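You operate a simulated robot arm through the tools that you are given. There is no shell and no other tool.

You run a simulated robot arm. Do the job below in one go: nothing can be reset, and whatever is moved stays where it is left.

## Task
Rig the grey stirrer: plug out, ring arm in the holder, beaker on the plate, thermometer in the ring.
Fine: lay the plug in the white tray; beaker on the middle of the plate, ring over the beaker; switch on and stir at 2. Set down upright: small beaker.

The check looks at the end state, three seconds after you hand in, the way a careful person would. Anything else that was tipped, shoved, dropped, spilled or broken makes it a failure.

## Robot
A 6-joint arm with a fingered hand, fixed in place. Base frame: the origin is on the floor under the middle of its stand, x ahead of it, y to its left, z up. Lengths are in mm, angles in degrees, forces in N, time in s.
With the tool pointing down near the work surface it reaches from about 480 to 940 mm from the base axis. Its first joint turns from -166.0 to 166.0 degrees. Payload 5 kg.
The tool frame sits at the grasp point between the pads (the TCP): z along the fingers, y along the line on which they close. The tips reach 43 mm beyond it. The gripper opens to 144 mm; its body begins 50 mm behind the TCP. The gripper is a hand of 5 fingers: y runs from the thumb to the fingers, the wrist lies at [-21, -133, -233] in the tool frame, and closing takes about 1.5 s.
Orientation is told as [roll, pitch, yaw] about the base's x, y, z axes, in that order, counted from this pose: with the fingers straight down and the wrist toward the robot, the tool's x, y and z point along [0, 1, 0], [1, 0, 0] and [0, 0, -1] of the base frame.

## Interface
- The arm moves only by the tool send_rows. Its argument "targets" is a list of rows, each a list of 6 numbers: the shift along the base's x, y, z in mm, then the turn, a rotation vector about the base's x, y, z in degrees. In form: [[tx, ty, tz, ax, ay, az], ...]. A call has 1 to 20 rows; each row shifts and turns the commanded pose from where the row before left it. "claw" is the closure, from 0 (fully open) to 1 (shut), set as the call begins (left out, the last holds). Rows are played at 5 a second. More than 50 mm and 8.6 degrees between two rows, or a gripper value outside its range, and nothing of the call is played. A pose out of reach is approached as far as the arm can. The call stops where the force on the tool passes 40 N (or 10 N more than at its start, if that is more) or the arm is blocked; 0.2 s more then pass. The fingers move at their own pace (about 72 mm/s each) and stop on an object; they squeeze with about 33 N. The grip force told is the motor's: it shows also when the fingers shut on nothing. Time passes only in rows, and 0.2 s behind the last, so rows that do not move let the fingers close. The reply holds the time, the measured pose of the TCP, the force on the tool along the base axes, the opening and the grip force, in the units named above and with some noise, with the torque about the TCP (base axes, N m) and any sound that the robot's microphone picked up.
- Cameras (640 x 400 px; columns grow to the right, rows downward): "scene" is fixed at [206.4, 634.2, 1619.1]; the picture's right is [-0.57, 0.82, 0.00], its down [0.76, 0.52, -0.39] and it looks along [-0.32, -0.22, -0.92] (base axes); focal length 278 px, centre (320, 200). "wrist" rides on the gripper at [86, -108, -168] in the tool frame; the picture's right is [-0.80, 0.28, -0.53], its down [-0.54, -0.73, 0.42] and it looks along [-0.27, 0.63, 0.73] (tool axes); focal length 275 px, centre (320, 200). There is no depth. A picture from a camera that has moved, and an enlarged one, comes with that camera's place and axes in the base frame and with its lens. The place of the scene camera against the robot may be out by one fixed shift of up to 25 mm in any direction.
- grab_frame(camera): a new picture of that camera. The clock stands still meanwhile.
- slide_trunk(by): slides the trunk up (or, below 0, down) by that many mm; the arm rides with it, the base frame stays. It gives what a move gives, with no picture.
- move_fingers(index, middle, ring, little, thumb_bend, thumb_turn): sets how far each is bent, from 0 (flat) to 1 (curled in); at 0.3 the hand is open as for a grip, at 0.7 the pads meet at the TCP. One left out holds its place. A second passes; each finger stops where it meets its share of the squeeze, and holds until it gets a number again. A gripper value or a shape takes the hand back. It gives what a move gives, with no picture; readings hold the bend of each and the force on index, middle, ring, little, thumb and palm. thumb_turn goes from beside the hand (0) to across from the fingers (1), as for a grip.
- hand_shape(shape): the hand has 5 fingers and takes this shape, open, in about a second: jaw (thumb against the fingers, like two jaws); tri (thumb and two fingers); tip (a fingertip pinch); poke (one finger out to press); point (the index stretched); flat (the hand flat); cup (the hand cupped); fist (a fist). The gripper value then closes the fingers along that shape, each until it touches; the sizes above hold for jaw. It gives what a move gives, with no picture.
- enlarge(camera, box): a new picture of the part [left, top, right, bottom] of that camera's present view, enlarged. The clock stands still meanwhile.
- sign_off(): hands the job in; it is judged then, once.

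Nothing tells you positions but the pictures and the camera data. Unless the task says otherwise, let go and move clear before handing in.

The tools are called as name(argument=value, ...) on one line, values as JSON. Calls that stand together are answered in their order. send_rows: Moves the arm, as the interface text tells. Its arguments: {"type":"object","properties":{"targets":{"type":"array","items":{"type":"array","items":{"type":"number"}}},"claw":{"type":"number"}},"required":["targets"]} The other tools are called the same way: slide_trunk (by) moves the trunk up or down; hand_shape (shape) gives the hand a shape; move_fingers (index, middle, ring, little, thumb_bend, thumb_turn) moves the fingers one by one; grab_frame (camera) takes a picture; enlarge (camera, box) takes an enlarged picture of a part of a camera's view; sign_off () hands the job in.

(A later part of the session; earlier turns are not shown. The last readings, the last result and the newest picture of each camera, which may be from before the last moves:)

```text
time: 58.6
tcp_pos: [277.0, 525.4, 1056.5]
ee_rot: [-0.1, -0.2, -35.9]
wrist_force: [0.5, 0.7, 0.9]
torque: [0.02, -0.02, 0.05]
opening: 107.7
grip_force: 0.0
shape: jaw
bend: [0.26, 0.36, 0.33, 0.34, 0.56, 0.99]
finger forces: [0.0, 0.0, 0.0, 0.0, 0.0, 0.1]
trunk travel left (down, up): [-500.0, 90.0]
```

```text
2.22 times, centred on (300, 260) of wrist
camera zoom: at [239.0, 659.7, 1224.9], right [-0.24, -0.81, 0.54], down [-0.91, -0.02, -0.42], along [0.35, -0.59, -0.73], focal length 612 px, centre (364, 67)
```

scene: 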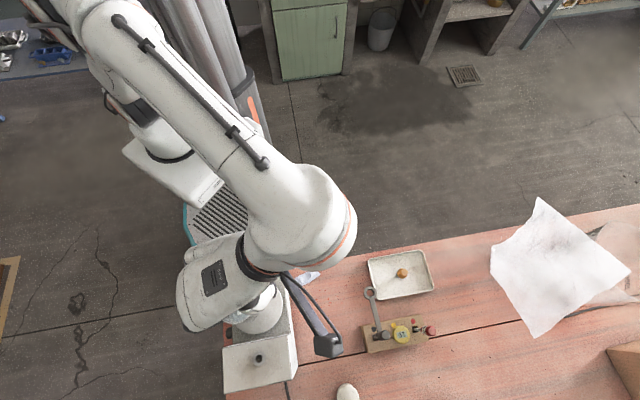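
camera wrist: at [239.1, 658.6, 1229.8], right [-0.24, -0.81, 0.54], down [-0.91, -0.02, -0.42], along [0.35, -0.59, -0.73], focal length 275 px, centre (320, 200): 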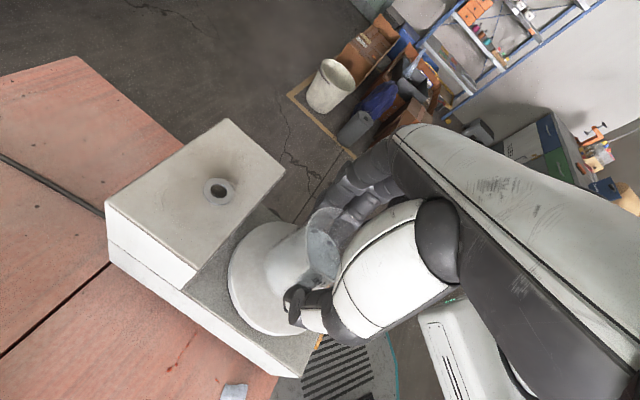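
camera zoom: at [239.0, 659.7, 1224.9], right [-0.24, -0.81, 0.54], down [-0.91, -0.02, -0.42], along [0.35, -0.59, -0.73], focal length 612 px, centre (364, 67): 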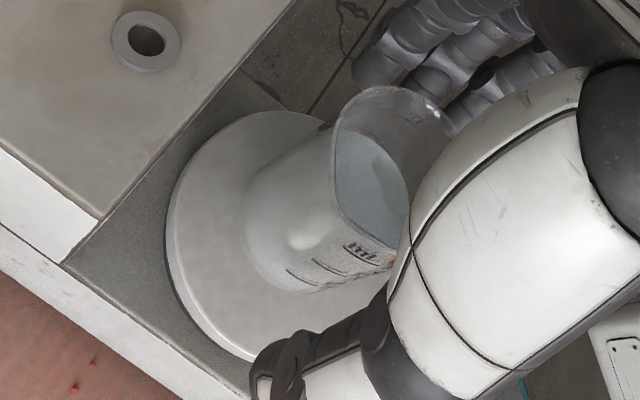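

send_rows(targets=[[0, 0, 10, 0, 0, 0], [0, 0, 20, 0, 0, 0], [0, 0, 30, 0, 0, 0], [0, 0, 40, 0, 0, 0], [0, 0, 40, 0, 0, 0], [0, 0, 30, 0, 0, 0], [0, 0, 0, 0, 0, 0]])

enlarge(camera="wrist", box=[120, 180, 320, 380])

enlarge(camera="scene", box=[210, 260, 330, 390])

```text
time: 60.2
tcp_pos: [277.2, 525.2, 1227.0]
ee_rot: [-0.2, -0.1, -36.0]
wrist_force: [-0.5, 0.2, -0.2]
torque: [-0.02, -0.01, -0.02]
opening: 107.4
grip_force: 0.0
shape: jaw
bend: [0.26, 0.36, 0.33, 0.34, 0.56, 0.99]
finger forces: [0.0, 0.0, 0.1, 0.2, 0.0, 0.1]
trunk travel left (down, up): [-500.0, 90.0]
```

```text
2.00 times, centred on (220, 280) of wrist
camera zoom: at [238.8, 659.4, 1395.1], right [-0.24, -0.81, 0.54], down [-0.91, -0.02, -0.42], along [0.35, -0.59, -0.73], focal length 551 px, centre (520, 40)
```

zoom: 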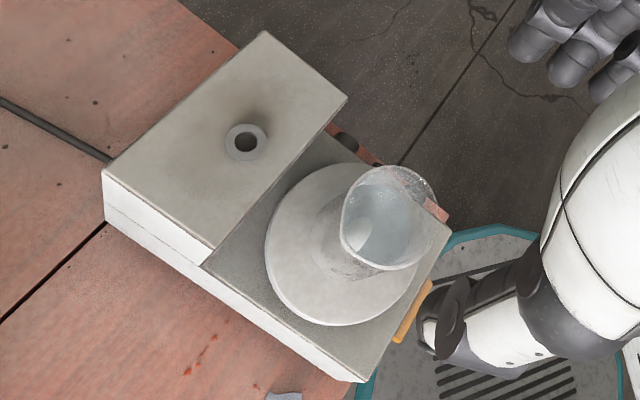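

```text
3.08 times, centred on (270, 325) of scene
camera zoom: at [206.4, 634.2, 1619.1], right [-0.57, 0.82, 0.0], down [0.76, 0.52, -0.39], along [-0.32, -0.22, -0.92], focal length 855 px, centre (474, -185)
```

zoom: 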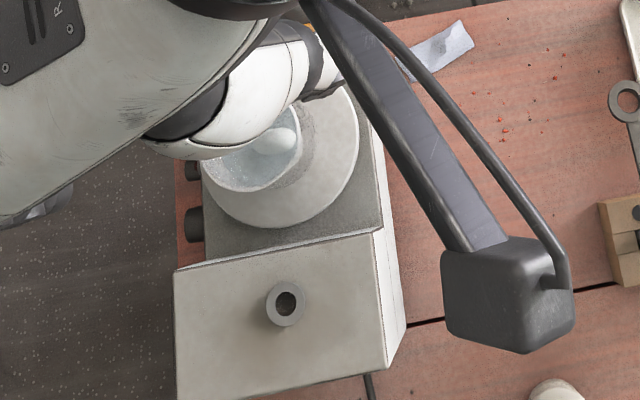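

The beaker stands on the plate. I'll zoom in to verify that it's flat and centred.

enlarge(camera="wrist", box=[180, 230, 280, 330])

```text
4.00 times, centred on (230, 280) of wrist
camera zoom: at [238.8, 659.4, 1395.1], right [-0.24, -0.81, 0.54], down [-0.91, -0.02, -0.42], along [0.35, -0.59, -0.73], focal length 1101 px, centre (680, -120)
```

zoom: 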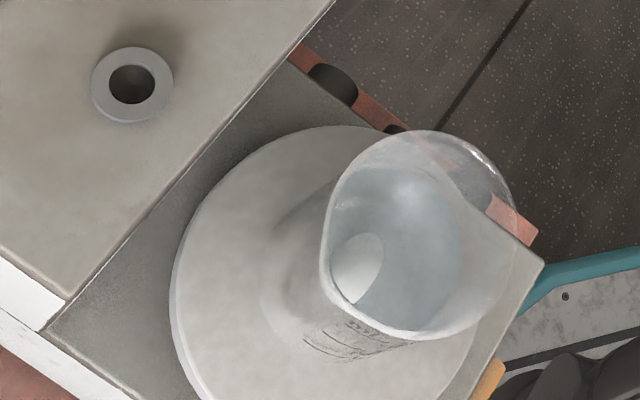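

The beaker is upright and centred on the plate. Before picking up the ring arm I'll check the three-finger (tri) grasp geometry in the air.

hand_shape(shape="tri")

grab_frame(camera="wrist")

send_rows(targets=[[0, 0, 0, 0, 0, 0], [0, 0, 0, 0, 0, 0], [0, 0, 0, 0, 0, 0], [0, 0, 0, 0, 0, 0], [0, 0, 0, 0, 0, 0], [0, 0, 0, 0, 0, 0], [0, 0, 0, 0, 0, 0], [0, 0, 0, 0, 0, 0]], claw=0.85)

enlarge(camera="wrist", box=[240, 160, 420, 320])

enlarge(camera="scene", box=[140, 220, 300, 340])

```text
time: 61.1
tcp_pos: [274.9, 524.9, 1227.4]
ee_rot: [-0.2, -0.2, -35.9]
wrist_force: [0.5, -0.2, -0.7]
torque: [0.0, 0.01, 0.02]
opening: 144.1
grip_force: 0.0
shape: tri
bend: [0.3, 0.3, 0.99, 0.99, 0.3, 0.98]
finger forces: [0.0, 0.0, 0.0, 0.0, 0.1, 0.0]
trunk travel left (down, up): [-500.0, 90.0]
```

```text
taken
camera wrist: at [238.8, 659.4, 1394.9], right [-0.24, -0.81, 0.54], down [-0.91, -0.02, -0.42], along [0.35, -0.59, -0.73], focal length 275 px, centre (320, 200)
```

wrist: 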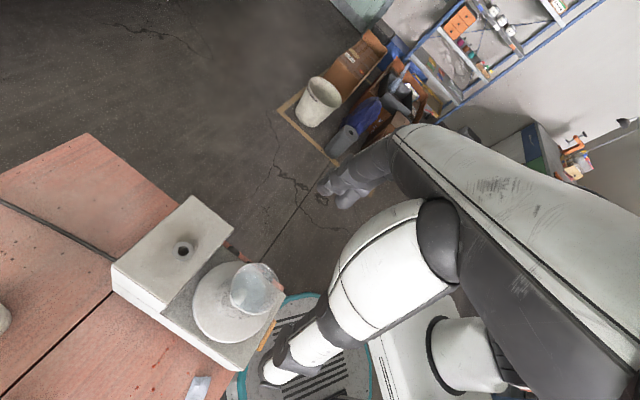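

```text
time: 62.9
tcp_pos: [276.7, 525.4, 1227.0]
ee_rot: [-0.2, -0.1, -35.8]
wrist_force: [-0.2, 0.6, 0.1]
torque: [0.02, 0.0, 0.0]
opening: 21.8
grip_force: 0.1
shape: tri
bend: [0.73, 0.61, 0.99, 0.99, 0.74, 1.0]
finger forces: [0.0, 0.1, 0.0, 0.0, 0.0, 0.0]
trunk travel left (down, up): [-500.0, 90.0]
```

```text
2.50 times, centred on (330, 240) of wrist
camera zoom: at [238.8, 659.4, 1394.9], right [-0.24, -0.81, 0.54], down [-0.91, -0.02, -0.42], along [0.35, -0.59, -0.73], focal length 688 px, centre (295, 100)
```

zoom: 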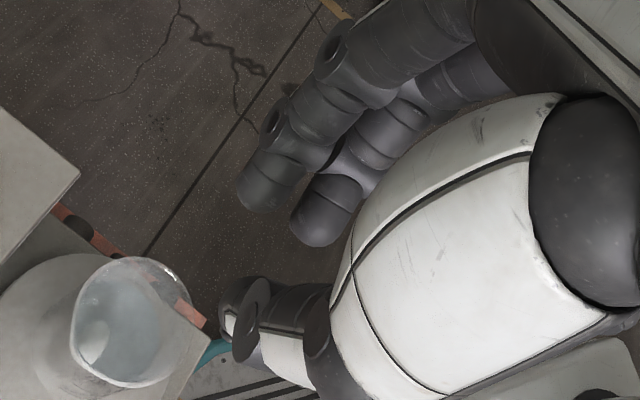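

```text
3.33 times, centred on (220, 280) of scene
camera zoom: at [206.4, 634.2, 1619.1], right [-0.57, 0.82, 0.0], down [0.76, 0.52, -0.39], along [-0.32, -0.22, -0.92], focal length 927 px, centre (653, -67)
```

zoom: 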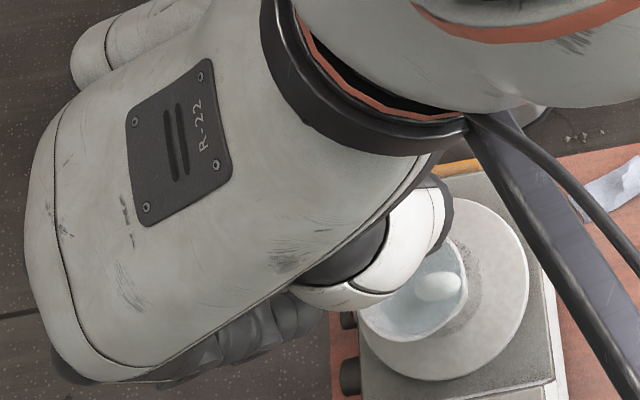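

The tri grasp is about centred: index at x ≈ +6, middle ≈ -20, thumb ≈ 0. I'll swing round to yaw 135 above the ring arm handle, with the hand's free side facing away from the ring.

send_rows(targets=[[-5.3, 11.85, 1, 0, 0, 8.55], [-5.3, 11.85, 1, 0, 0, 8.55], [-5.3, 11.85, 1, 0, 0, 8.55], [-5.3, 11.85, 1, 0, 0, 8.55], [-5.3, 11.85, 1, 0, 0, 8.55], [-5.3, 11.85, 1, 0, 0, 8.55], [-5.3, 11.85, 1, 0, 0, 8.55], [-5.3, 11.85, 1, 0, 0, 8.55], [-5.3, 11.85, 1, 0, 0, 8.55], [-5.3, 11.85, 1, 0, 0, 8.55], [-5.3, 11.85, 0, 0, 0, 8.55], [-5.3, 11.85, 0, 0, 0, 8.55], [-5.3, 11.85, 0, 0, 0, 8.55], [-5.3, 11.85, 0, 0, 0, 8.55], [-5.3, 11.85, 0, 0, 0, 8.55], [-5.3, 11.85, 0, 0, 0, 8.55], [-5.3, 11.85, 0, 0, 0, 8.55], [-5.3, 11.85, 0, 0, 0, 8.55], [-5.3, 11.85, 0, 0, 0, 8.55], [-5.3, 11.85, 0, 0, 0, 8.55]], claw=0.5)

grab_frame(camera="wrist")

grab_frame(camera="scene")

```text
time: 67.1
tcp_pos: [160.1, 728.0, 1213.7]
ee_rot: [-0.1, -0.1, 135.1]
wrist_force: [1.1, 1.2, -1.2]
torque: [-0.09, 0.06, 0.01]
opening: 71.9
grip_force: 0.1
shape: tri
bend: [0.74, 0.45, 0.99, 0.99, 0.7, 1.0]
finger forces: [0.0, 0.0, 0.0, 0.0, 0.0, 0.1]
out of reach, approached as far as the arm can: row 19, 20
trunk travel left (down, up): [-500.0, 90.0]
```

```text
taken
camera wrist: at [174.3, 590.2, 1382.1], right [0.36, 0.76, 0.54], down [0.9, -0.13, -0.42], along [-0.25, 0.63, -0.73], focal length 275 px, centre (320, 200)
```

wrist: 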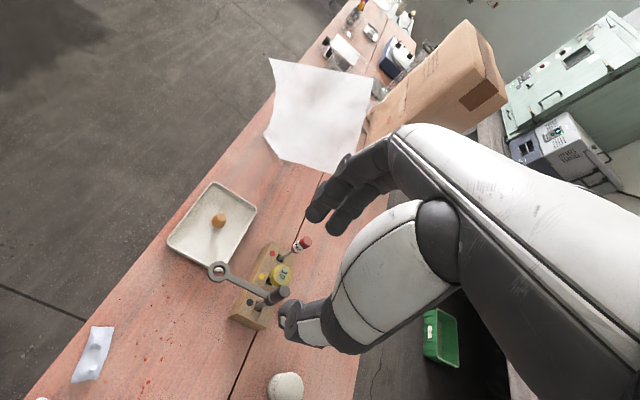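

```text
taken
```

scene: 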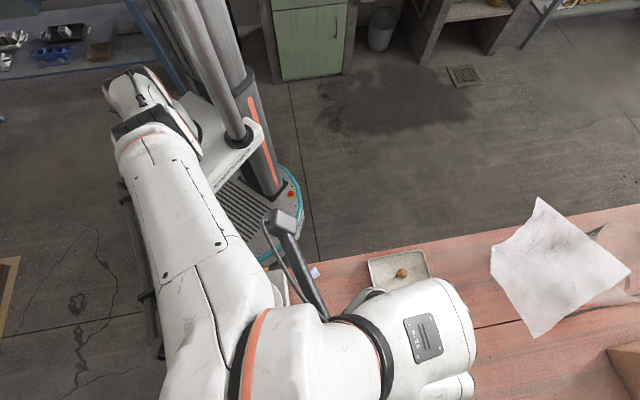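

That pose is beyond reach this high up, but lower down the reach improves. I'll lower a little and see where the commanded pose settles.

send_rows(targets=[[0, 0, -20, 0, 0, 0], [0, 0, -30, 0, 0, 0], [0, 0, -30, 0, 0, 0], [0, 0, 0, 0, 0, 0]])

grab_frame(camera="wrist")

```text
time: 68.1
tcp_pos: [166.1, 754.0, 1148.0]
ee_rot: [-0.1, 0.2, 135.1]
wrist_force: [-0.3, 0.0, -0.3]
torque: [-0.02, 0.0, 0.01]
opening: 71.9
grip_force: 0.1
shape: tri
bend: [0.74, 0.45, 0.99, 0.99, 0.7, 1.0]
finger forces: [0.1, 0.1, 0.1, 0.0, 0.0, 0.0]
out of reach, approached as far as the arm can: row 1, 2, 3
trunk travel left (down, up): [-500.0, 90.0]
```

```text
taken
camera wrist: at [182.2, 616.2, 1315.8], right [0.36, 0.77, 0.53], down [0.9, -0.13, -0.42], along [-0.26, 0.63, -0.73], focal length 275 px, centre (320, 200)
```

wrist: 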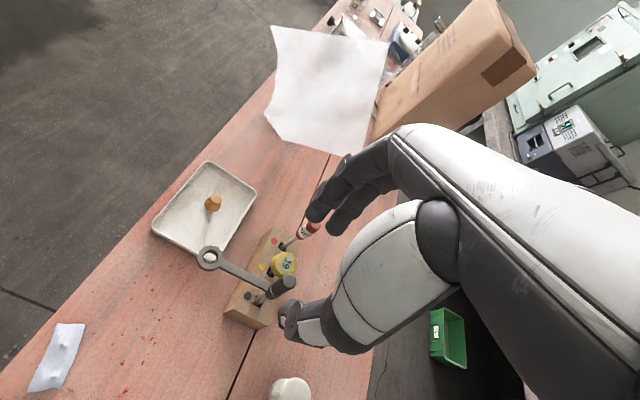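

Reach improves if the shoulder is higher, so I'll raise the trunk its remaining 90 mm. The hand rides up clear of everything, and I'll compensate by lowering the arm afterwards.

slide_trunk(by=90)

send_rows(targets=[[0, 0, -30, 0, 0, 0], [0, 0, -30, 0, 0, 0], [0, 0, -30, 0, 0, 0], [0, 0, 0, 0, 0, 0]])

grab_frame(camera="wrist")

```text
time: 69.3
tcp_pos: [167.2, 754.1, 1238.3]
ee_rot: [0.0, 0.1, 135.2]
wrist_force: [0.1, 0.2, -0.8]
torque: [-0.01, 0.01, 0.02]
opening: 71.8
grip_force: 0.0
shape: tri
bend: [0.74, 0.45, 0.99, 0.99, 0.7, 1.0]
finger forces: [0.1, 0.0, 0.0, 0.0, 0.0, 0.1]
trunk travel left (down, up): [-590.0, 0.0]
```

```text
time: 70.3
tcp_pos: [175.2, 779.5, 1156.1]
ee_rot: [0.1, 0.0, 135.2]
wrist_force: [0.0, 0.1, -0.4]
torque: [-0.04, 0.01, 0.0]
opening: 71.8
grip_force: 0.0
shape: tri
bend: [0.74, 0.45, 0.99, 0.99, 0.7, 1.0]
finger forces: [0.0, 0.0, 0.0, 0.0, 0.0, 0.0]
out of reach, approached as far as the arm can: row 1, 2, 3
trunk travel left (down, up): [-590.0, 0.0]
```

```text
taken
camera wrist: at [190.7, 642.5, 1325.2], right [0.36, 0.77, 0.53], down [0.9, -0.13, -0.42], along [-0.26, 0.63, -0.73], focal length 275 px, centre (320, 200)
```

wrist: 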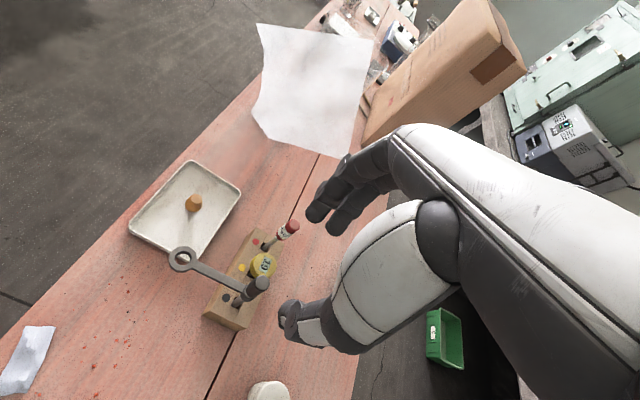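

The commanded pose has drifted past the reachable boundary. I'll bring it back inward and lower so that measured and commanded positions agree again.

send_rows(targets=[[0, -20, -10, 0, 0, 0], [0, -20, -10, 0, 0, 0], [0, 0, 0, 0, 0, 0]])

```text
time: 71.2
tcp_pos: [187.5, 778.8, 1147.3]
ee_rot: [0.1, 0.2, 135.2]
wrist_force: [0.1, -0.3, 0.1]
torque: [0.01, -0.01, 0.0]
opening: 71.6
grip_force: 0.0
shape: tri
bend: [0.74, 0.45, 0.99, 0.99, 0.7, 1.0]
finger forces: [0.1, 0.1, 0.1, 0.0, 0.1, 0.0]
out of reach, approached as far as the arm can: row 1, 2
trunk travel left (down, up): [-590.0, 0.0]
```

send_rows(targets=[[0, -30, 0, 0, 0, 0], [0, -30, 0, 0, 0, 0], [0, -30, 0, 0, 0, 0], [0, 0, 0, 0, 0, 0]])

```text
time: 72.2
tcp_pos: [205.7, 767.6, 1162.1]
ee_rot: [0.0, 0.1, 135.3]
wrist_force: [0.1, 0.5, 0.4]
torque: [0.02, 0.04, 0.04]
opening: 71.6
grip_force: 0.1
shape: tri
bend: [0.74, 0.45, 0.99, 0.99, 0.7, 1.0]
finger forces: [0.0, 0.0, 0.1, 0.0, 0.0, 0.1]
out of reach, approached as far as the arm can: row 1, 2, 3
trunk travel left (down, up): [-590.0, 0.0]
```

send_rows(targets=[[-25, -40, 0, 0, 0, 0], [-25, -40, 0, 0, 0, 0], [-25, -40, 0, 0, 0, 0], [-25, -40, 0, 0, 0, 0], [0, 0, 0, 0, 0, 0]])

```text
time: 73.3
tcp_pos: [169.8, 765.7, 1202.9]
ee_rot: [0.0, 0.1, 135.2]
wrist_force: [0.6, -0.5, -0.5]
torque: [0.03, -0.02, 0.01]
opening: 71.5
grip_force: 0.1
shape: tri
bend: [0.74, 0.45, 0.99, 0.99, 0.7, 1.0]
finger forces: [0.0, 0.0, 0.0, 0.1, 0.1, 0.0]
out of reach, approached as far as the arm can: row 1, 2, 3, 4
trunk travel left (down, up): [-590.0, 0.0]
```

send_rows(targets=[[0, -10, -20, 0, 0, 0], [0, 0, -20, 0, 0, 0], [0, 0, 0, 0, 0, 0]])

```text
time: 74.2
tcp_pos: [175.9, 774.3, 1170.2]
ee_rot: [0.0, 0.1, 135.2]
wrist_force: [-0.1, -0.2, 0.0]
torque: [-0.01, 0.0, 0.01]
opening: 71.8
grip_force: 0.0
shape: tri
bend: [0.74, 0.45, 0.99, 0.99, 0.7, 1.0]
finger forces: [0.0, 0.1, 0.1, 0.0, 0.0, 0.0]
out of reach, approached as far as the arm can: row 1, 2
trunk travel left (down, up): [-590.0, 0.0]
```

send_rows(targets=[[-10, -30, 0, 0, 0, 0], [-10, -30, 0, 0, 0, 0], [0, 0, 0, 0, 0, 0]])

```text
time: 75.0
tcp_pos: [175.5, 770.9, 1182.7]
ee_rot: [0.1, 0.2, 135.3]
wrist_force: [-0.4, -0.3, 0.5]
torque: [0.01, -0.05, 0.01]
opening: 71.7
grip_force: 0.0
shape: tri
bend: [0.74, 0.45, 0.99, 0.99, 0.7, 1.0]
finger forces: [0.0, 0.0, 0.0, 0.1, 0.0, 0.0]
out of reach, approached as far as the arm can: row 1, 2
trunk travel left (down, up): [-590.0, 0.0]
```

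send_rows(targets=[[0, -40, 0, 0, 0, 0], [0, -40, 0, 0, 0, 0], [0, 0, 0, 0, 0, 0]])

```text
time: 75.8
tcp_pos: [197.7, 755.4, 1206.7]
ee_rot: [-0.1, 0.2, 135.3]
wrist_force: [0.1, -1.1, -0.1]
torque: [0.0, -0.01, 0.0]
opening: 71.8
grip_force: 0.0
shape: tri
bend: [0.74, 0.45, 0.99, 0.99, 0.7, 1.0]
finger forces: [0.0, 0.0, 0.0, 0.0, 0.0, 0.0]
out of reach, approached as far as the arm can: row 1, 2
trunk travel left (down, up): [-590.0, 0.0]
```

send_rows(targets=[[-10, -40, 0, 0, 0, 0], [-10, -40, 0, 0, 0, 0], [-10, -40, 0, 0, 0, 0], [-10, -40, 0, 0, 0, 0], [0, 0, 0, 0, 0, 0]])

```text
time: 77.0
tcp_pos: [208.5, 726.4, 1264.5]
ee_rot: [0.0, 0.1, 135.3]
wrist_force: [-0.1, -0.3, 0.1]
torque: [-0.01, -0.01, 0.01]
opening: 72.0
grip_force: 0.1
shape: tri
bend: [0.74, 0.45, 0.99, 0.99, 0.7, 1.0]
finger forces: [0.0, 0.1, 0.0, 0.0, 0.0, 0.0]
out of reach, approached as far as the arm can: row 1, 2, 3, 4
trunk travel left (down, up): [-590.0, 0.0]
```

The arm seems to have locked at full extension, so the commanded pose has probably overshot inward. I'll step the commanded pose back outward toward a pose I know is reachable and watch the reach flags.

send_rows(targets=[[15, 45, 5, 0, 0, 0], [15, 45, 5, 0, 0, 0], [15, 45, 5, 0, 0, 0], [15, 45, 5, 0, 0, 0], [0, 0, 0, 0, 0, 0]])

```text
time: 78.2
tcp_pos: [210.4, 738.9, 1241.2]
ee_rot: [-0.2, 0.0, 135.0]
wrist_force: [-0.8, -0.2, -0.4]
torque: [-0.02, 0.0, -0.02]
opening: 71.8
grip_force: 0.1
shape: tri
bend: [0.74, 0.45, 0.99, 0.99, 0.7, 1.0]
finger forces: [0.0, 0.1, 0.0, 0.0, 0.1, 0.1]
out of reach, approached as far as the arm can: row 1, 2, 3, 4
trunk travel left (down, up): [-590.0, 0.0]
```

send_rows(targets=[[15, 45, 5, 0, 0, 0], [15, 45, 5, 0, 0, 0], [15, 45, 5, 0, 0, 0], [15, 45, 5, 0, 0, 0], [0, 0, 0, 0, 0, 0]])

```text
time: 79.3
tcp_pos: [211.9, 749.5, 1216.3]
ee_rot: [-0.1, 0.1, 135.2]
wrist_force: [0.8, 0.9, 0.0]
torque: [-0.02, 0.01, 0.05]
opening: 72.0
grip_force: 0.0
shape: tri
bend: [0.74, 0.45, 0.99, 0.99, 0.7, 1.0]
finger forces: [0.0, 0.0, 0.0, 0.1, 0.1, 0.0]
out of reach, approached as far as the arm can: row 1, 2, 3, 4
trunk travel left (down, up): [-590.0, 0.0]
```

send_rows(targets=[[0, 20, 5, 0, 0, -8], [0, 20, 5, 0, 0, -8], [0, 20, 5, 0, 0, -8], [0, 20, 5, 0, 0, -8], [0, 20, 5, 0, 0, -8], [0, 0, 0, 0, 0, -8], [0, 0, 0, 0, 0, -8], [0, 0, 0, 0, 0, 0]])

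grab_frame(camera="scene")

```text
time: 81.2
tcp_pos: [204.5, 829.9, 1232.0]
ee_rot: [-0.1, 0.2, 79.2]
wrist_force: [-0.2, 0.1, -0.1]
torque: [-0.02, -0.01, 0.03]
opening: 71.7
grip_force: 0.1
shape: tri
bend: [0.74, 0.45, 0.99, 0.99, 0.7, 1.0]
finger forces: [0.0, 0.0, 0.0, 0.1, 0.0, 0.0]
out of reach, approached as far as the arm can: row 1, 3, 4, 5, 6, 7
trunk travel left (down, up): [-590.0, 0.0]
```

```text
taken
```

scene: 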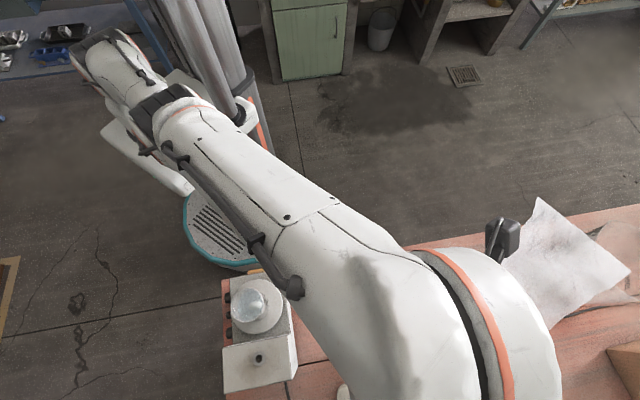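

send_rows(targets=[[0, -30, 0, 0, 0, 0], [0, -30, 0, 0, 0, 0], [0, -30, 0, 0, 0, 0], [0, -30, 0, 0, 0, 0], [0, 0, 0, 0, 0, 0]])

```text
time: 82.3
tcp_pos: [218.0, 814.4, 1261.2]
ee_rot: [-0.1, 0.3, 79.2]
wrist_force: [0.4, -0.9, 0.2]
torque: [0.02, 0.01, 0.0]
opening: 71.5
grip_force: 0.1
shape: tri
bend: [0.74, 0.45, 0.99, 0.99, 0.7, 1.0]
finger forces: [0.0, 0.0, 0.0, 0.1, 0.0, 0.1]
out of reach, approached as far as the arm can: row 1, 2, 3, 4
trunk travel left (down, up): [-590.0, 0.0]
```

send_rows(targets=[[-13.5, -43, -18, 0, 0, 0], [-13.5, -43, -18, 0, 0, 0], [-13.5, -43, -18, 0, 0, 0], [-13.5, -43, -18, 0, 0, 0], [0, 0, 0, 0, 0, 0]])

grab_frame(camera="scene")

```text
time: 83.5
tcp_pos: [212.6, 814.3, 1264.6]
ee_rot: [0.0, 0.2, 79.2]
wrist_force: [0.2, -0.4, -0.1]
torque: [-0.01, -0.02, -0.01]
opening: 71.7
grip_force: 0.2
shape: tri
bend: [0.74, 0.45, 0.99, 0.99, 0.7, 1.0]
finger forces: [0.0, 0.1, 0.0, 0.1, 0.0, 0.0]
out of reach, approached as far as the arm can: row 1, 2, 3, 4
trunk travel left (down, up): [-590.0, 0.0]
```

```text
taken
```

scene: 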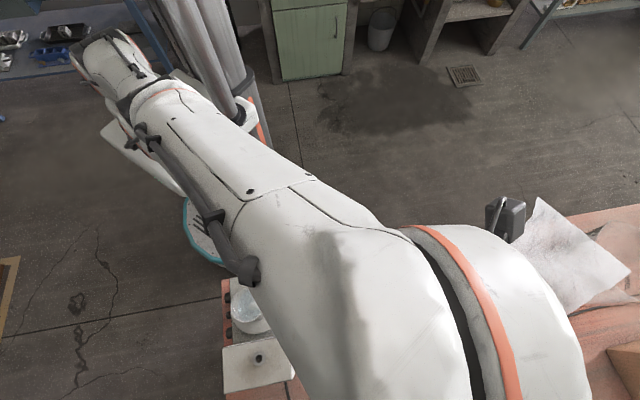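

The arm is locked straight, so purely inward commands don't bend the elbow. I'll add small tool rotations, which involve the elbow joint, together with inward motion. The hand is in free space here.

send_rows(targets=[[-13.5, -43, -18, -7, 2, 0], [-13.5, -43, -18, -7, 2, 0], [-13.5, -43, -18, -7, 2, 0], [0, 0, 0, 0, 0, 0]])

```text
time: 84.5
tcp_pos: [180.1, 726.5, 1228.8]
ee_rot: [2.1, 22.0, 79.6]
wrist_force: [0.9, 1.1, -0.2]
torque: [-0.03, -0.02, -0.01]
opening: 71.9
grip_force: 0.0
shape: tri
bend: [0.74, 0.45, 0.99, 0.99, 0.7, 1.0]
finger forces: [0.0, 0.1, 0.0, 0.0, 0.0, 0.0]
out of reach, approached as far as the arm can: row 1, 2, 3
trunk travel left (down, up): [-590.0, 0.0]
```

send_rows(targets=[[0, 0, 0, 7, -2, 0], [0, 0, 0, 7, -2, 0], [0, 0, 0, 7, -2, 0], [0, -10, 0, 7, -2, 0], [0, -10, 0, 7, -2, 0], [0, -10, 0, 7, -2, 0], [0, 0, 0, 0, 0, 0]])

```text
time: 86.2
tcp_pos: [219.3, 896.5, 1324.2]
ee_rot: [-2.2, -21.6, 79.6]
wrist_force: [0.4, 0.2, -0.5]
torque: [-0.02, 0.0, -0.01]
opening: 71.8
grip_force: 0.1
shape: tri
bend: [0.74, 0.45, 0.99, 0.99, 0.7, 1.0]
finger forces: [0.0, 0.0, 0.0, 0.1, 0.0, 0.1]
out of reach, approached as far as the arm can: row 1, 2, 3, 4, 5, 6
trunk travel left (down, up): [-590.0, 0.0]
```

send_rows(targets=[[0, 0, 0, -7, 2, 0], [0, 0, 0, -7, 2, 0], [0, 0, 0, -7, 2, 0], [-4.4, -14, 37, 0, 0, 0], [-4.4, -14, 37, 0, 0, 0], [-4.4, -14, 37, 0, 0, 0], [-4.4, -14, 37, 0, 0, 0], [-4.4, -14, 37, 0, 0, 0], [-10, -35, -20, 0, 0, 0], [-10, -35, -20, 0, 0, 0], [0, 0, 0, 0, 0, 0]])

grab_frame(camera="scene")

```text
time: 88.5
tcp_pos: [143.4, 643.3, 1403.3]
ee_rot: [-0.1, 0.2, 79.2]
wrist_force: [0.6, 0.6, -1.9]
torque: [-0.03, 0.02, 0.02]
opening: 72.2
grip_force: 0.0
shape: tri
bend: [0.74, 0.45, 0.99, 0.99, 0.7, 1.0]
finger forces: [0.0, 0.1, 0.1, 0.1, 0.0, 0.1]
out of reach, approached as far as the arm can: row 1, 2, 3, 5, 6, 7, 8
trunk travel left (down, up): [-590.0, 0.0]
```

```text
taken
```

scene: 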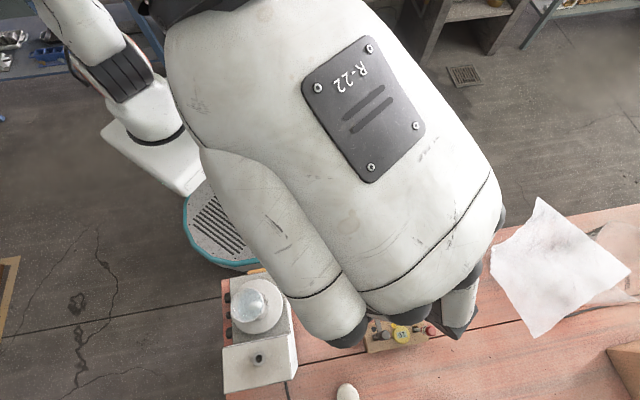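

It's unlocked, since the inward rows succeeded. From now on I'll keep the wrist within about 765 mm of the shoulder. Next I'll come back down toward the ring arm at yaw 135, staying inside that limit.

send_rows(targets=[[2.5, 5, -30, 0, 0, 7], [2.5, 5, -30, 0, 0, 7], [2.5, 5, -30, 0, 0, 7], [2.5, 5, -30, 0, 0, 7], [2.5, 5, -30, 0, 0, 7], [2.5, 5, -30, 0, 0, 7], [2.5, 5, -30, 0, 0, 7], [2.5, 5, -30, 0, 0, 7], [0, 0, 0, 0, 0, 0]])

grab_frame(camera="wrist")

```text
time: 90.5
tcp_pos: [163.6, 682.4, 1164.6]
ee_rot: [-0.1, 0.0, 135.3]
wrist_force: [0.3, 0.1, 0.0]
torque: [-0.05, 0.02, -0.01]
opening: 71.9
grip_force: 0.0
shape: tri
bend: [0.74, 0.45, 0.99, 0.99, 0.7, 1.0]
finger forces: [0.0, 0.0, 0.0, 0.0, 0.1, 0.0]
trunk travel left (down, up): [-590.0, 0.0]
```

```text
taken
camera wrist: at [179.2, 544.7, 1332.7], right [0.36, 0.77, 0.53], down [0.9, -0.13, -0.42], along [-0.26, 0.63, -0.73], focal length 275 px, centre (320, 200)
```

wrist: 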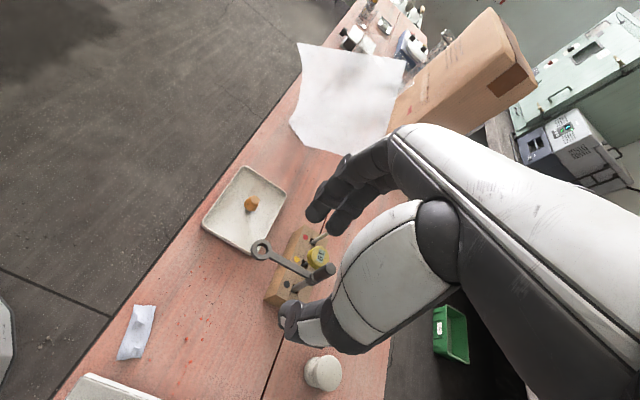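

enlarge(camera="wrist", box=[240, 210, 360, 310])

```text
4.00 times, centred on (300, 260) of wrist
camera zoom: at [179.2, 544.7, 1332.7], right [0.36, 0.77, 0.53], down [0.9, -0.13, -0.42], along [-0.26, 0.63, -0.73], focal length 1101 px, centre (400, -40)
```

zoom: 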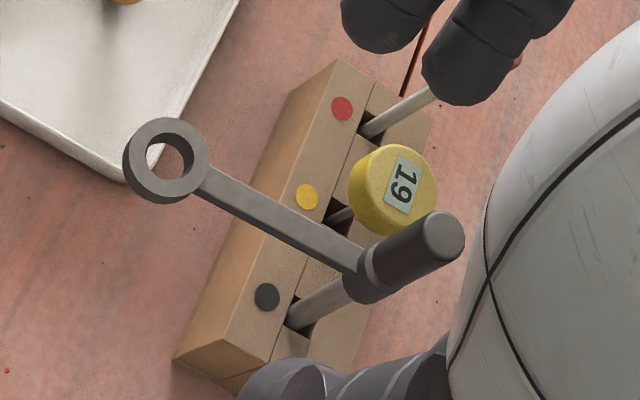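

The handle top is at about (173, 766, 1048) and it leans about 5° toward the ring. The post is about 10 mm against a 14 mm hole. I'll move above it and tilt the hand 5° to match the lean.

send_rows(targets=[[1.6, 26.3, -13, 1.17, -1.13, 0], [1.6, 26.3, -13, 1.17, -1.13, 0], [1.7, 26.2, -13, 1.17, -1.13, 0], [0, 0, 0, 0, 0, 0]])

enlarge(camera="wrist", box=[200, 160, 400, 310])

```text
time: 91.5
tcp_pos: [169.0, 760.2, 1125.4]
ee_rot: [-5.0, 0.1, 135.2]
wrist_force: [0.4, 0.4, -0.6]
torque: [-0.01, 0.0, 0.01]
opening: 72.3
grip_force: 0.0
shape: tri
bend: [0.74, 0.45, 0.99, 0.99, 0.7, 1.0]
finger forces: [0.0, 0.0, 0.0, 0.0, 0.1, 0.1]
trunk travel left (down, up): [-590.0, 0.0]
```

```text
2.67 times, centred on (300, 235) of wrist
camera zoom: at [175.5, 613.7, 1285.9], right [0.32, 0.73, 0.6], down [0.92, -0.1, -0.37], along [-0.21, 0.68, -0.71], focal length 734 px, centre (373, 107)
```

zoom: 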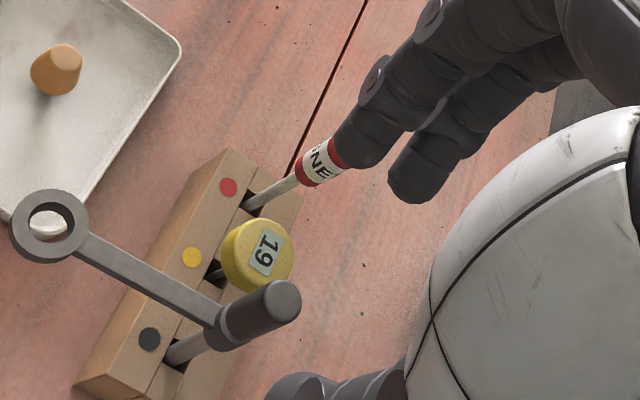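

The hand is aligned with the handle's lean. I'll descend vertically around it.

send_rows(targets=[[-0.5, 1, -20, 0, 0, 0], [0, 0, -20, 0, 0, 0], [0, 0, -20, 0, 0, 0], [0, 0, 0, 0, 0, 0]])

enlarge(camera="wrist", box=[200, 160, 400, 310])

```text
time: 92.5
tcp_pos: [168.3, 761.6, 1064.6]
ee_rot: [-4.8, 0.1, 135.3]
wrist_force: [-0.3, 0.4, -0.2]
torque: [-0.03, 0.03, -0.01]
opening: 71.8
grip_force: 0.0
shape: tri
bend: [0.74, 0.45, 0.99, 0.99, 0.7, 1.0]
finger forces: [0.0, 0.0, 0.0, 0.0, 0.1, 0.1]
trunk travel left (down, up): [-590.0, 0.0]
```

```text
2.67 times, centred on (300, 235) of wrist
camera zoom: at [174.1, 614.5, 1225.2], right [0.33, 0.73, 0.6], down [0.92, -0.1, -0.37], along [-0.21, 0.68, -0.71], focal length 734 px, centre (373, 107)
```

zoom: 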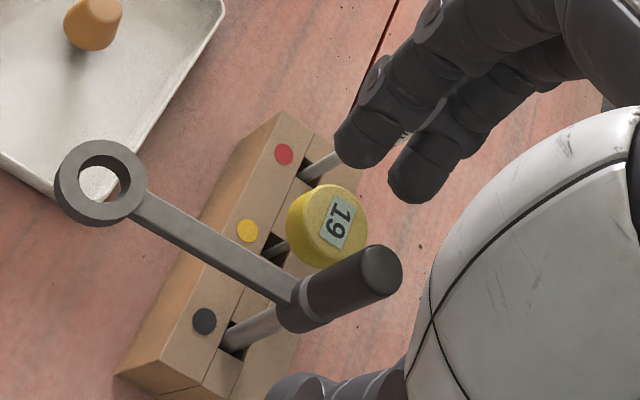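

send_rows(targets=[[0.3, 0, -10, 0, 0, 0], [0, 0, -8.5, 0, 0, 0], [0, 0, 0, 0, 0, 0]])

enlarge(camera="wrist", box=[220, 160, 420, 310])

grab_frame(camera="scene")

```text
time: 93.3
tcp_pos: [169.2, 761.2, 1047.0]
ee_rot: [-4.9, 0.0, 135.2]
wrist_force: [0.8, 0.2, -0.5]
torque: [0.01, -0.03, -0.03]
opening: 72.1
grip_force: 0.1
shape: tri
bend: [0.74, 0.45, 0.99, 0.99, 0.7, 1.0]
finger forces: [0.0, 0.1, 0.0, 0.1, 0.0, 0.0]
trunk travel left (down, up): [-590.0, 0.0]
```

```text
2.67 times, centred on (320, 235) of wrist
camera zoom: at [174.3, 614.3, 1206.7], right [0.33, 0.73, 0.6], down [0.92, -0.1, -0.38], along [-0.21, 0.68, -0.71], focal length 734 px, centre (320, 107)
```

zoom: 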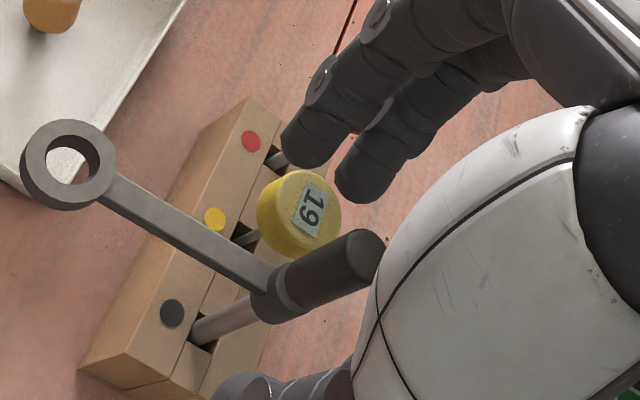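

```text
taken
```

scene: 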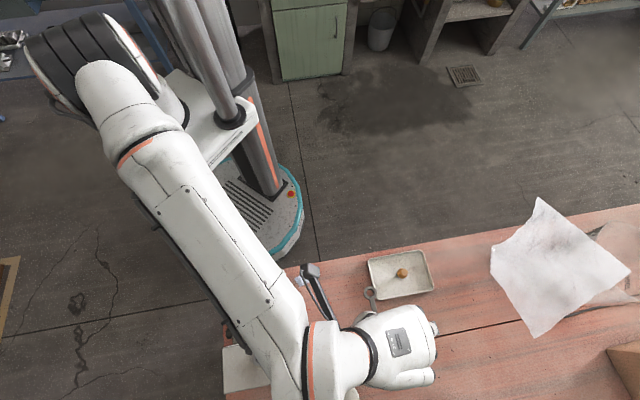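

The handle sits right between thumb and the two fingers. Closing the grip now.

send_rows(targets=[[0, 0, 0, 0, 0, 0], [0, 0, 0, 0, 0, 0], [0, 0, 0, 0, 0, 0], [0, 0, 0, 0, 0, 0], [0, 0, 0, 0, 0, 0]], claw=0.8)

enlarge(camera="wrist", box=[220, 160, 420, 310])

```text
time: 94.5
tcp_pos: [168.5, 761.6, 1047.1]
ee_rot: [-4.9, 0.0, 135.2]
wrist_force: [0.0, -0.4, 0.7]
torque: [-0.03, 0.0, -0.04]
opening: 29.0
grip_force: 0.0
shape: tri
bend: [0.73, 0.59, 0.99, 0.99, 0.74, 1.0]
finger forces: [0.1, 0.0, 0.0, 0.1, 0.1, 0.0]
trunk travel left (down, up): [-590.0, 0.0]
```

```text
2.67 times, centred on (320, 235) of wrist
camera zoom: at [174.3, 614.3, 1206.9], right [0.33, 0.73, 0.6], down [0.92, -0.1, -0.37], along [-0.21, 0.68, -0.71], focal length 734 px, centre (320, 107)
```

zoom: 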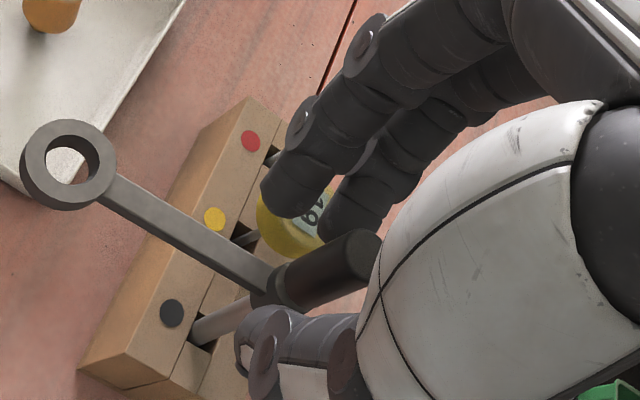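

send_rows(targets=[[0, 0, 0, 0, 0, 0], [0, 0, 0, 0, 0, 0], [0, 0, 0, 0, 0, 0], [0, 0, 0, 0, 0, 0], [0, 0, 0, 0, 0, 0]], claw=1.0)

enlarge(camera="wrist", box=[220, 160, 420, 310])

```text
time: 95.8
tcp_pos: [169.0, 761.2, 1047.2]
ee_rot: [-5.0, 0.0, 135.2]
wrist_force: [0.1, 1.2, -0.9]
torque: [0.03, -0.01, 0.01]
opening: 3.3
grip_force: 33.0
shape: tri
bend: [0.7, 0.65, 1.0, 1.0, 0.73, 1.0]
finger forces: [0.0, 17.3, 0.0, 0.0, 28.4, 0.1]
trunk travel left (down, up): [-590.0, 0.0]
```

```text
2.67 times, centred on (320, 235) of wrist
camera zoom: at [174.4, 614.4, 1206.7], right [0.33, 0.73, 0.6], down [0.92, -0.1, -0.37], along [-0.21, 0.68, -0.71], focal length 734 px, centre (320, 107)
```

zoom: 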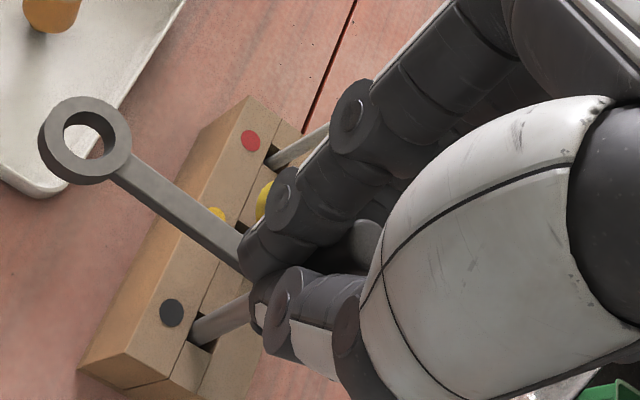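

The handle slipped toward the middle finger and the index closed past it. I'll reopen, look at how it sits, and regrasp better centred.

send_rows(targets=[[0, 0, 0, 0, 0, 0], [0, 0, 0, 0, 0, 0], [0, 0, 0, 0, 0, 0], [0, 0, 0, 0, 0, 0], [0, 0, 0, 0, 0, 0]], claw=0.55)

enlarge(camera="wrist", box=[220, 160, 420, 310])

```text
time: 97.0
tcp_pos: [168.2, 760.7, 1046.5]
ee_rot: [-5.0, -0.1, 135.2]
wrist_force: [-0.7, -0.1, -0.6]
torque: [-0.02, 0.01, 0.0]
opening: 64.1
grip_force: 0.0
shape: tri
bend: [0.74, 0.47, 0.99, 0.99, 0.72, 1.0]
finger forces: [0.1, 0.0, 0.0, 0.0, 0.0, 0.1]
trunk travel left (down, up): [-590.0, 0.0]
```

```text
2.67 times, centred on (320, 235) of wrist
camera zoom: at [174.3, 614.3, 1206.9], right [0.33, 0.73, 0.6], down [0.92, -0.1, -0.37], along [-0.21, 0.68, -0.71], focal length 734 px, centre (320, 107)
```

zoom: 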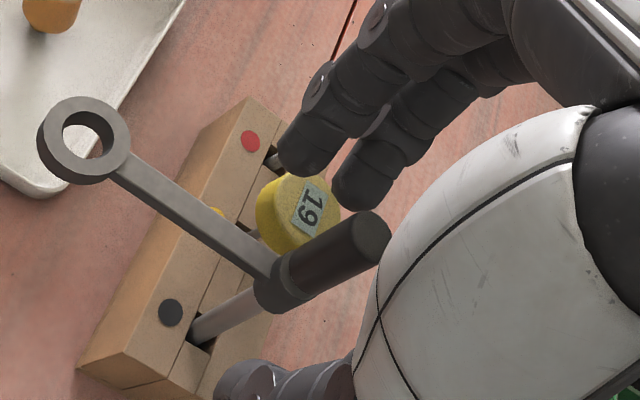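

send_rows(targets=[[2.3, 2.3, 0, 0, 0, 0], [2.3, 2.3, 0, 0, 0, 0], [0, 0, 0, 0, 0, 0]])

send_rows(targets=[[0, 0, 0, 0, 0, 0], [0, 0, 0, 0, 0, 0], [0, 0, 0, 0, 0, 0], [0, 0, 0, 0, 0, 0]], claw=0.82)

enlarge(camera="wrist", box=[220, 160, 420, 310])

```text
time: 97.8
tcp_pos: [173.7, 766.2, 1047.6]
ee_rot: [-4.9, 0.0, 135.3]
wrist_force: [-0.1, -0.5, -0.7]
torque: [0.02, 0.0, 0.0]
opening: 64.2
grip_force: 0.0
shape: tri
bend: [0.74, 0.47, 0.99, 0.99, 0.72, 1.0]
finger forces: [0.0, 0.0, 0.0, 0.0, 0.0, 0.0]
trunk travel left (down, up): [-590.0, 0.0]
```

```text
time: 98.8
tcp_pos: [172.8, 767.0, 1045.4]
ee_rot: [-4.9, 0.0, 135.1]
wrist_force: [-0.1, -0.5, -0.3]
torque: [0.01, -0.01, 0.03]
opening: 26.3
grip_force: 0.1
shape: tri
bend: [0.73, 0.6, 0.99, 0.99, 0.74, 1.0]
finger forces: [0.1, 0.2, 0.0, 0.0, 0.1, 0.0]
trunk travel left (down, up): [-590.0, 0.0]
```

```text
2.67 times, centred on (320, 235) of wrist
camera zoom: at [178.8, 619.1, 1206.7], right [0.33, 0.73, 0.6], down [0.92, -0.1, -0.37], along [-0.21, 0.68, -0.71], focal length 734 px, centre (320, 107)
```

zoom: 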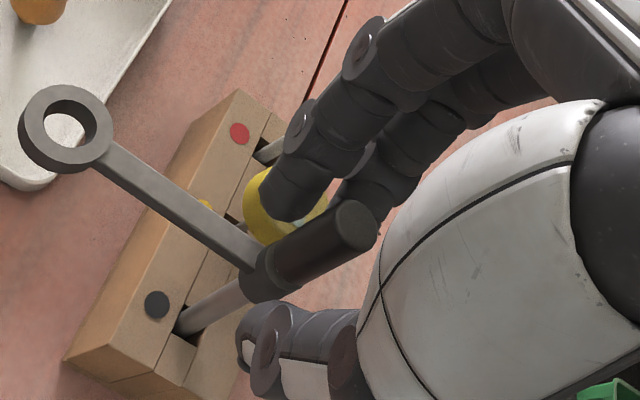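

send_rows(targets=[[0, 0, 0, 0, 0, 0], [0, 0, 0, 0, 0, 0], [0, 0, 0, 0, 0, 0], [0, 0, 0, 0, 0, 0], [0, 0, 0, 0, 0, 0]], claw=1.0)

enlarge(camera="wrist", box=[220, 160, 420, 310])

```text
time: 100.0
tcp_pos: [172.3, 766.3, 1046.2]
ee_rot: [-4.8, 0.0, 135.1]
wrist_force: [0.3, 1.4, -0.8]
torque: [0.06, 0.04, -0.02]
opening: 5.2
grip_force: 33.3
shape: tri
bend: [0.71, 0.69, 1.0, 1.0, 0.72, 1.0]
finger forces: [12.1, 13.4, 0.1, 0.0, 28.7, 0.0]
trunk travel left (down, up): [-590.0, 0.0]
```

```text
2.67 times, centred on (320, 235) of wrist
camera zoom: at [178.8, 619.2, 1206.5], right [0.33, 0.73, 0.6], down [0.92, -0.1, -0.37], along [-0.21, 0.68, -0.71], focal length 734 px, centre (320, 107)
```

zoom: 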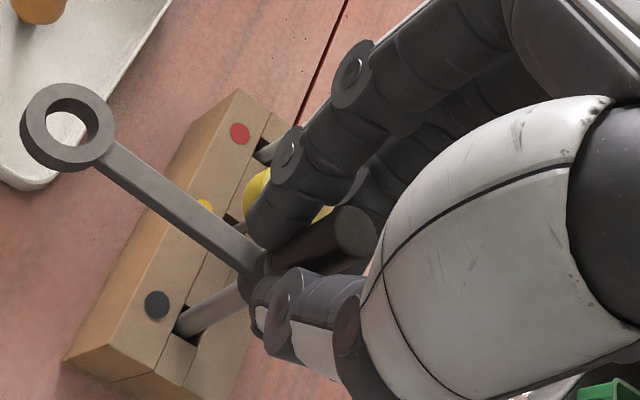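

That's a good three-point grip (index 12, middle 13, thumb 29 N) and the ring stayed put. I'll lift it out of the rack vertically.

send_rows(targets=[[0, 0, 4, 0, 0, 0], [0, 0, 6, 0, 0, 0], [0, 0, 10, 0, 0, 0], [0, 0, 10, 0, 0, 0], [0, 0, 10, 0, 0, 0], [0, 0, 0, 0, 0, 0]])

enlarge(camera="wrist", box=[200, 160, 420, 330])

```text
time: 101.3
tcp_pos: [172.5, 766.2, 1086.8]
ee_rot: [-5.0, 0.0, 135.3]
wrist_force: [0.1, 0.5, -1.3]
torque: [0.05, 0.0, -0.01]
opening: 5.2
grip_force: 33.4
shape: tri
bend: [0.71, 0.69, 1.0, 1.0, 0.72, 1.0]
finger forces: [12.6, 13.7, 0.1, 0.1, 28.5, 0.1]
trunk travel left (down, up): [-590.0, 0.0]
```

```text
2.35 times, centred on (310, 245) of wrist
camera zoom: at [178.7, 618.9, 1246.5], right [0.33, 0.73, 0.6], down [0.92, -0.1, -0.37], along [-0.21, 0.68, -0.71], focal length 648 px, centre (344, 94)
```

zoom: 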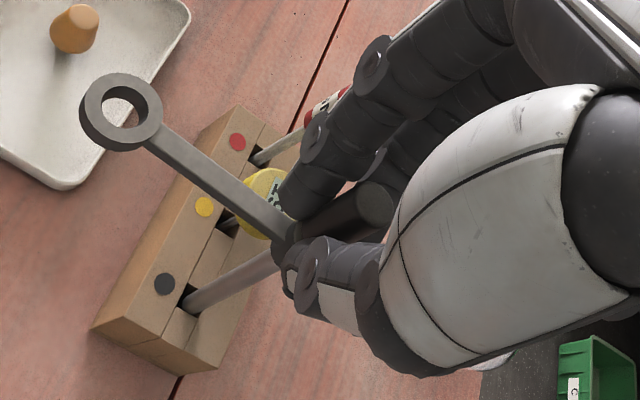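

send_rows(targets=[[0, 0, 10, 0, 0, 0], [0, 0, 10, 0, 0, 0], [0, 0, 10, 0, 0, 0], [0, 0, 10, 0, 0, 0], [0, 0, 0, 0, 0, 0]])

enlarge(camera="wrist", box=[180, 160, 420, 350])

enlarge(camera="scene", box=[320, 240, 480, 360])

```text
time: 102.5
tcp_pos: [174.0, 767.0, 1127.7]
ee_rot: [-4.8, 0.0, 135.2]
wrist_force: [-0.2, 0.1, -0.5]
torque: [-0.01, -0.01, -0.02]
opening: 5.4
grip_force: 33.1
shape: tri
bend: [0.71, 0.69, 1.0, 1.0, 0.72, 1.0]
finger forces: [13.0, 13.8, 0.0, 0.0, 29.1, 0.1]
trunk travel left (down, up): [-590.0, 0.0]
```

```text
2.11 times, centred on (300, 255) of wrist
camera zoom: at [179.5, 619.0, 1287.0], right [0.33, 0.73, 0.6], down [0.92, -0.1, -0.38], along [-0.21, 0.68, -0.71], focal length 580 px, centre (362, 84)
```

zoom: 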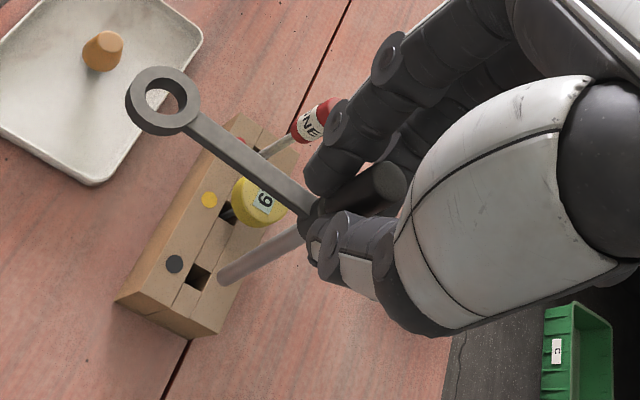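

```text
3.33 times, centred on (400, 300) of scene
camera zoom: at [206.4, 634.2, 1619.1], right [-0.57, 0.82, 0.0], down [0.76, 0.52, -0.39], along [-0.32, -0.22, -0.92], focal length 927 px, centre (53, -133)
```

zoom: 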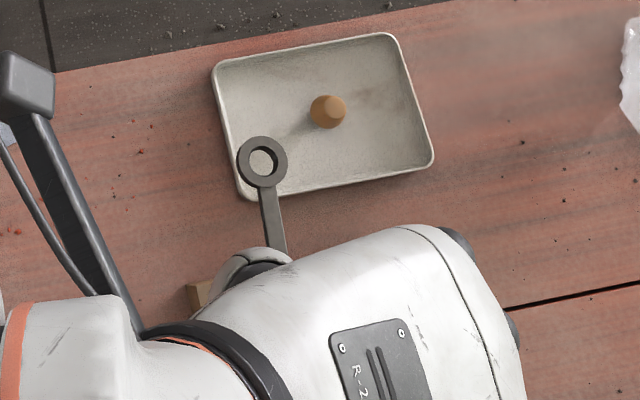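

The post is free of the rack. In the hand, the post is aligned with the tool axis, its tip is about 155 mm below the TCP, and the arm points about 216°. I'll carry it toward the holder, first undoing the tilt and then yawing so the ring will point over the beaker.

send_rows(targets=[[20, -20, 10, 0, 0, 0], [25, -25, 13, -1.17, 1.13, 0], [25, -25, 13, -1.17, 1.13, 0], [25, -25, 13, -1.16, 1.13, 0], [25, -25, 13, 0, 0, 4.2], [22, -23, 13, 0, 0, 4.2], [12, -14, 5, 0, 0, 4.2], [0, 0, 0, 0, 0, 0], [0, 0, 0, 0, 0, 0]])

grab_frame(camera="wrist")

grab_frame(camera="scene")

```text
time: 104.5
tcp_pos: [327.7, 610.4, 1206.9]
ee_rot: [-0.1, 0.1, 147.8]
wrist_force: [0.1, -1.4, -1.5]
torque: [-0.02, 0.02, -0.01]
opening: 5.2
grip_force: 33.0
shape: tri
bend: [0.71, 0.69, 1.0, 1.0, 0.72, 1.0]
finger forces: [13.0, 14.1, 0.0, 0.1, 29.2, 0.0]
trunk travel left (down, up): [-590.0, 0.0]
```

```text
taken
camera wrist: at [372.9, 479.2, 1375.3], right [0.18, 0.83, 0.53], down [0.9, 0.07, -0.42], along [-0.39, 0.56, -0.73], focal length 275 px, centre (320, 200)
```

wrist: 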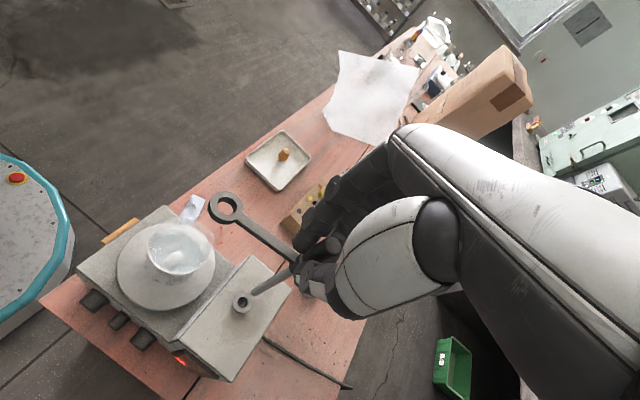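

```text
taken
```

scene: 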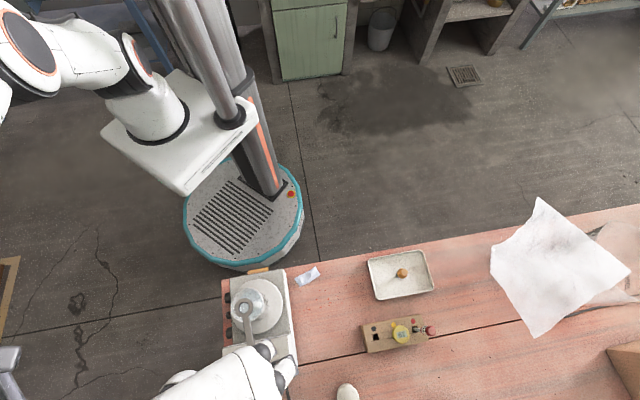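

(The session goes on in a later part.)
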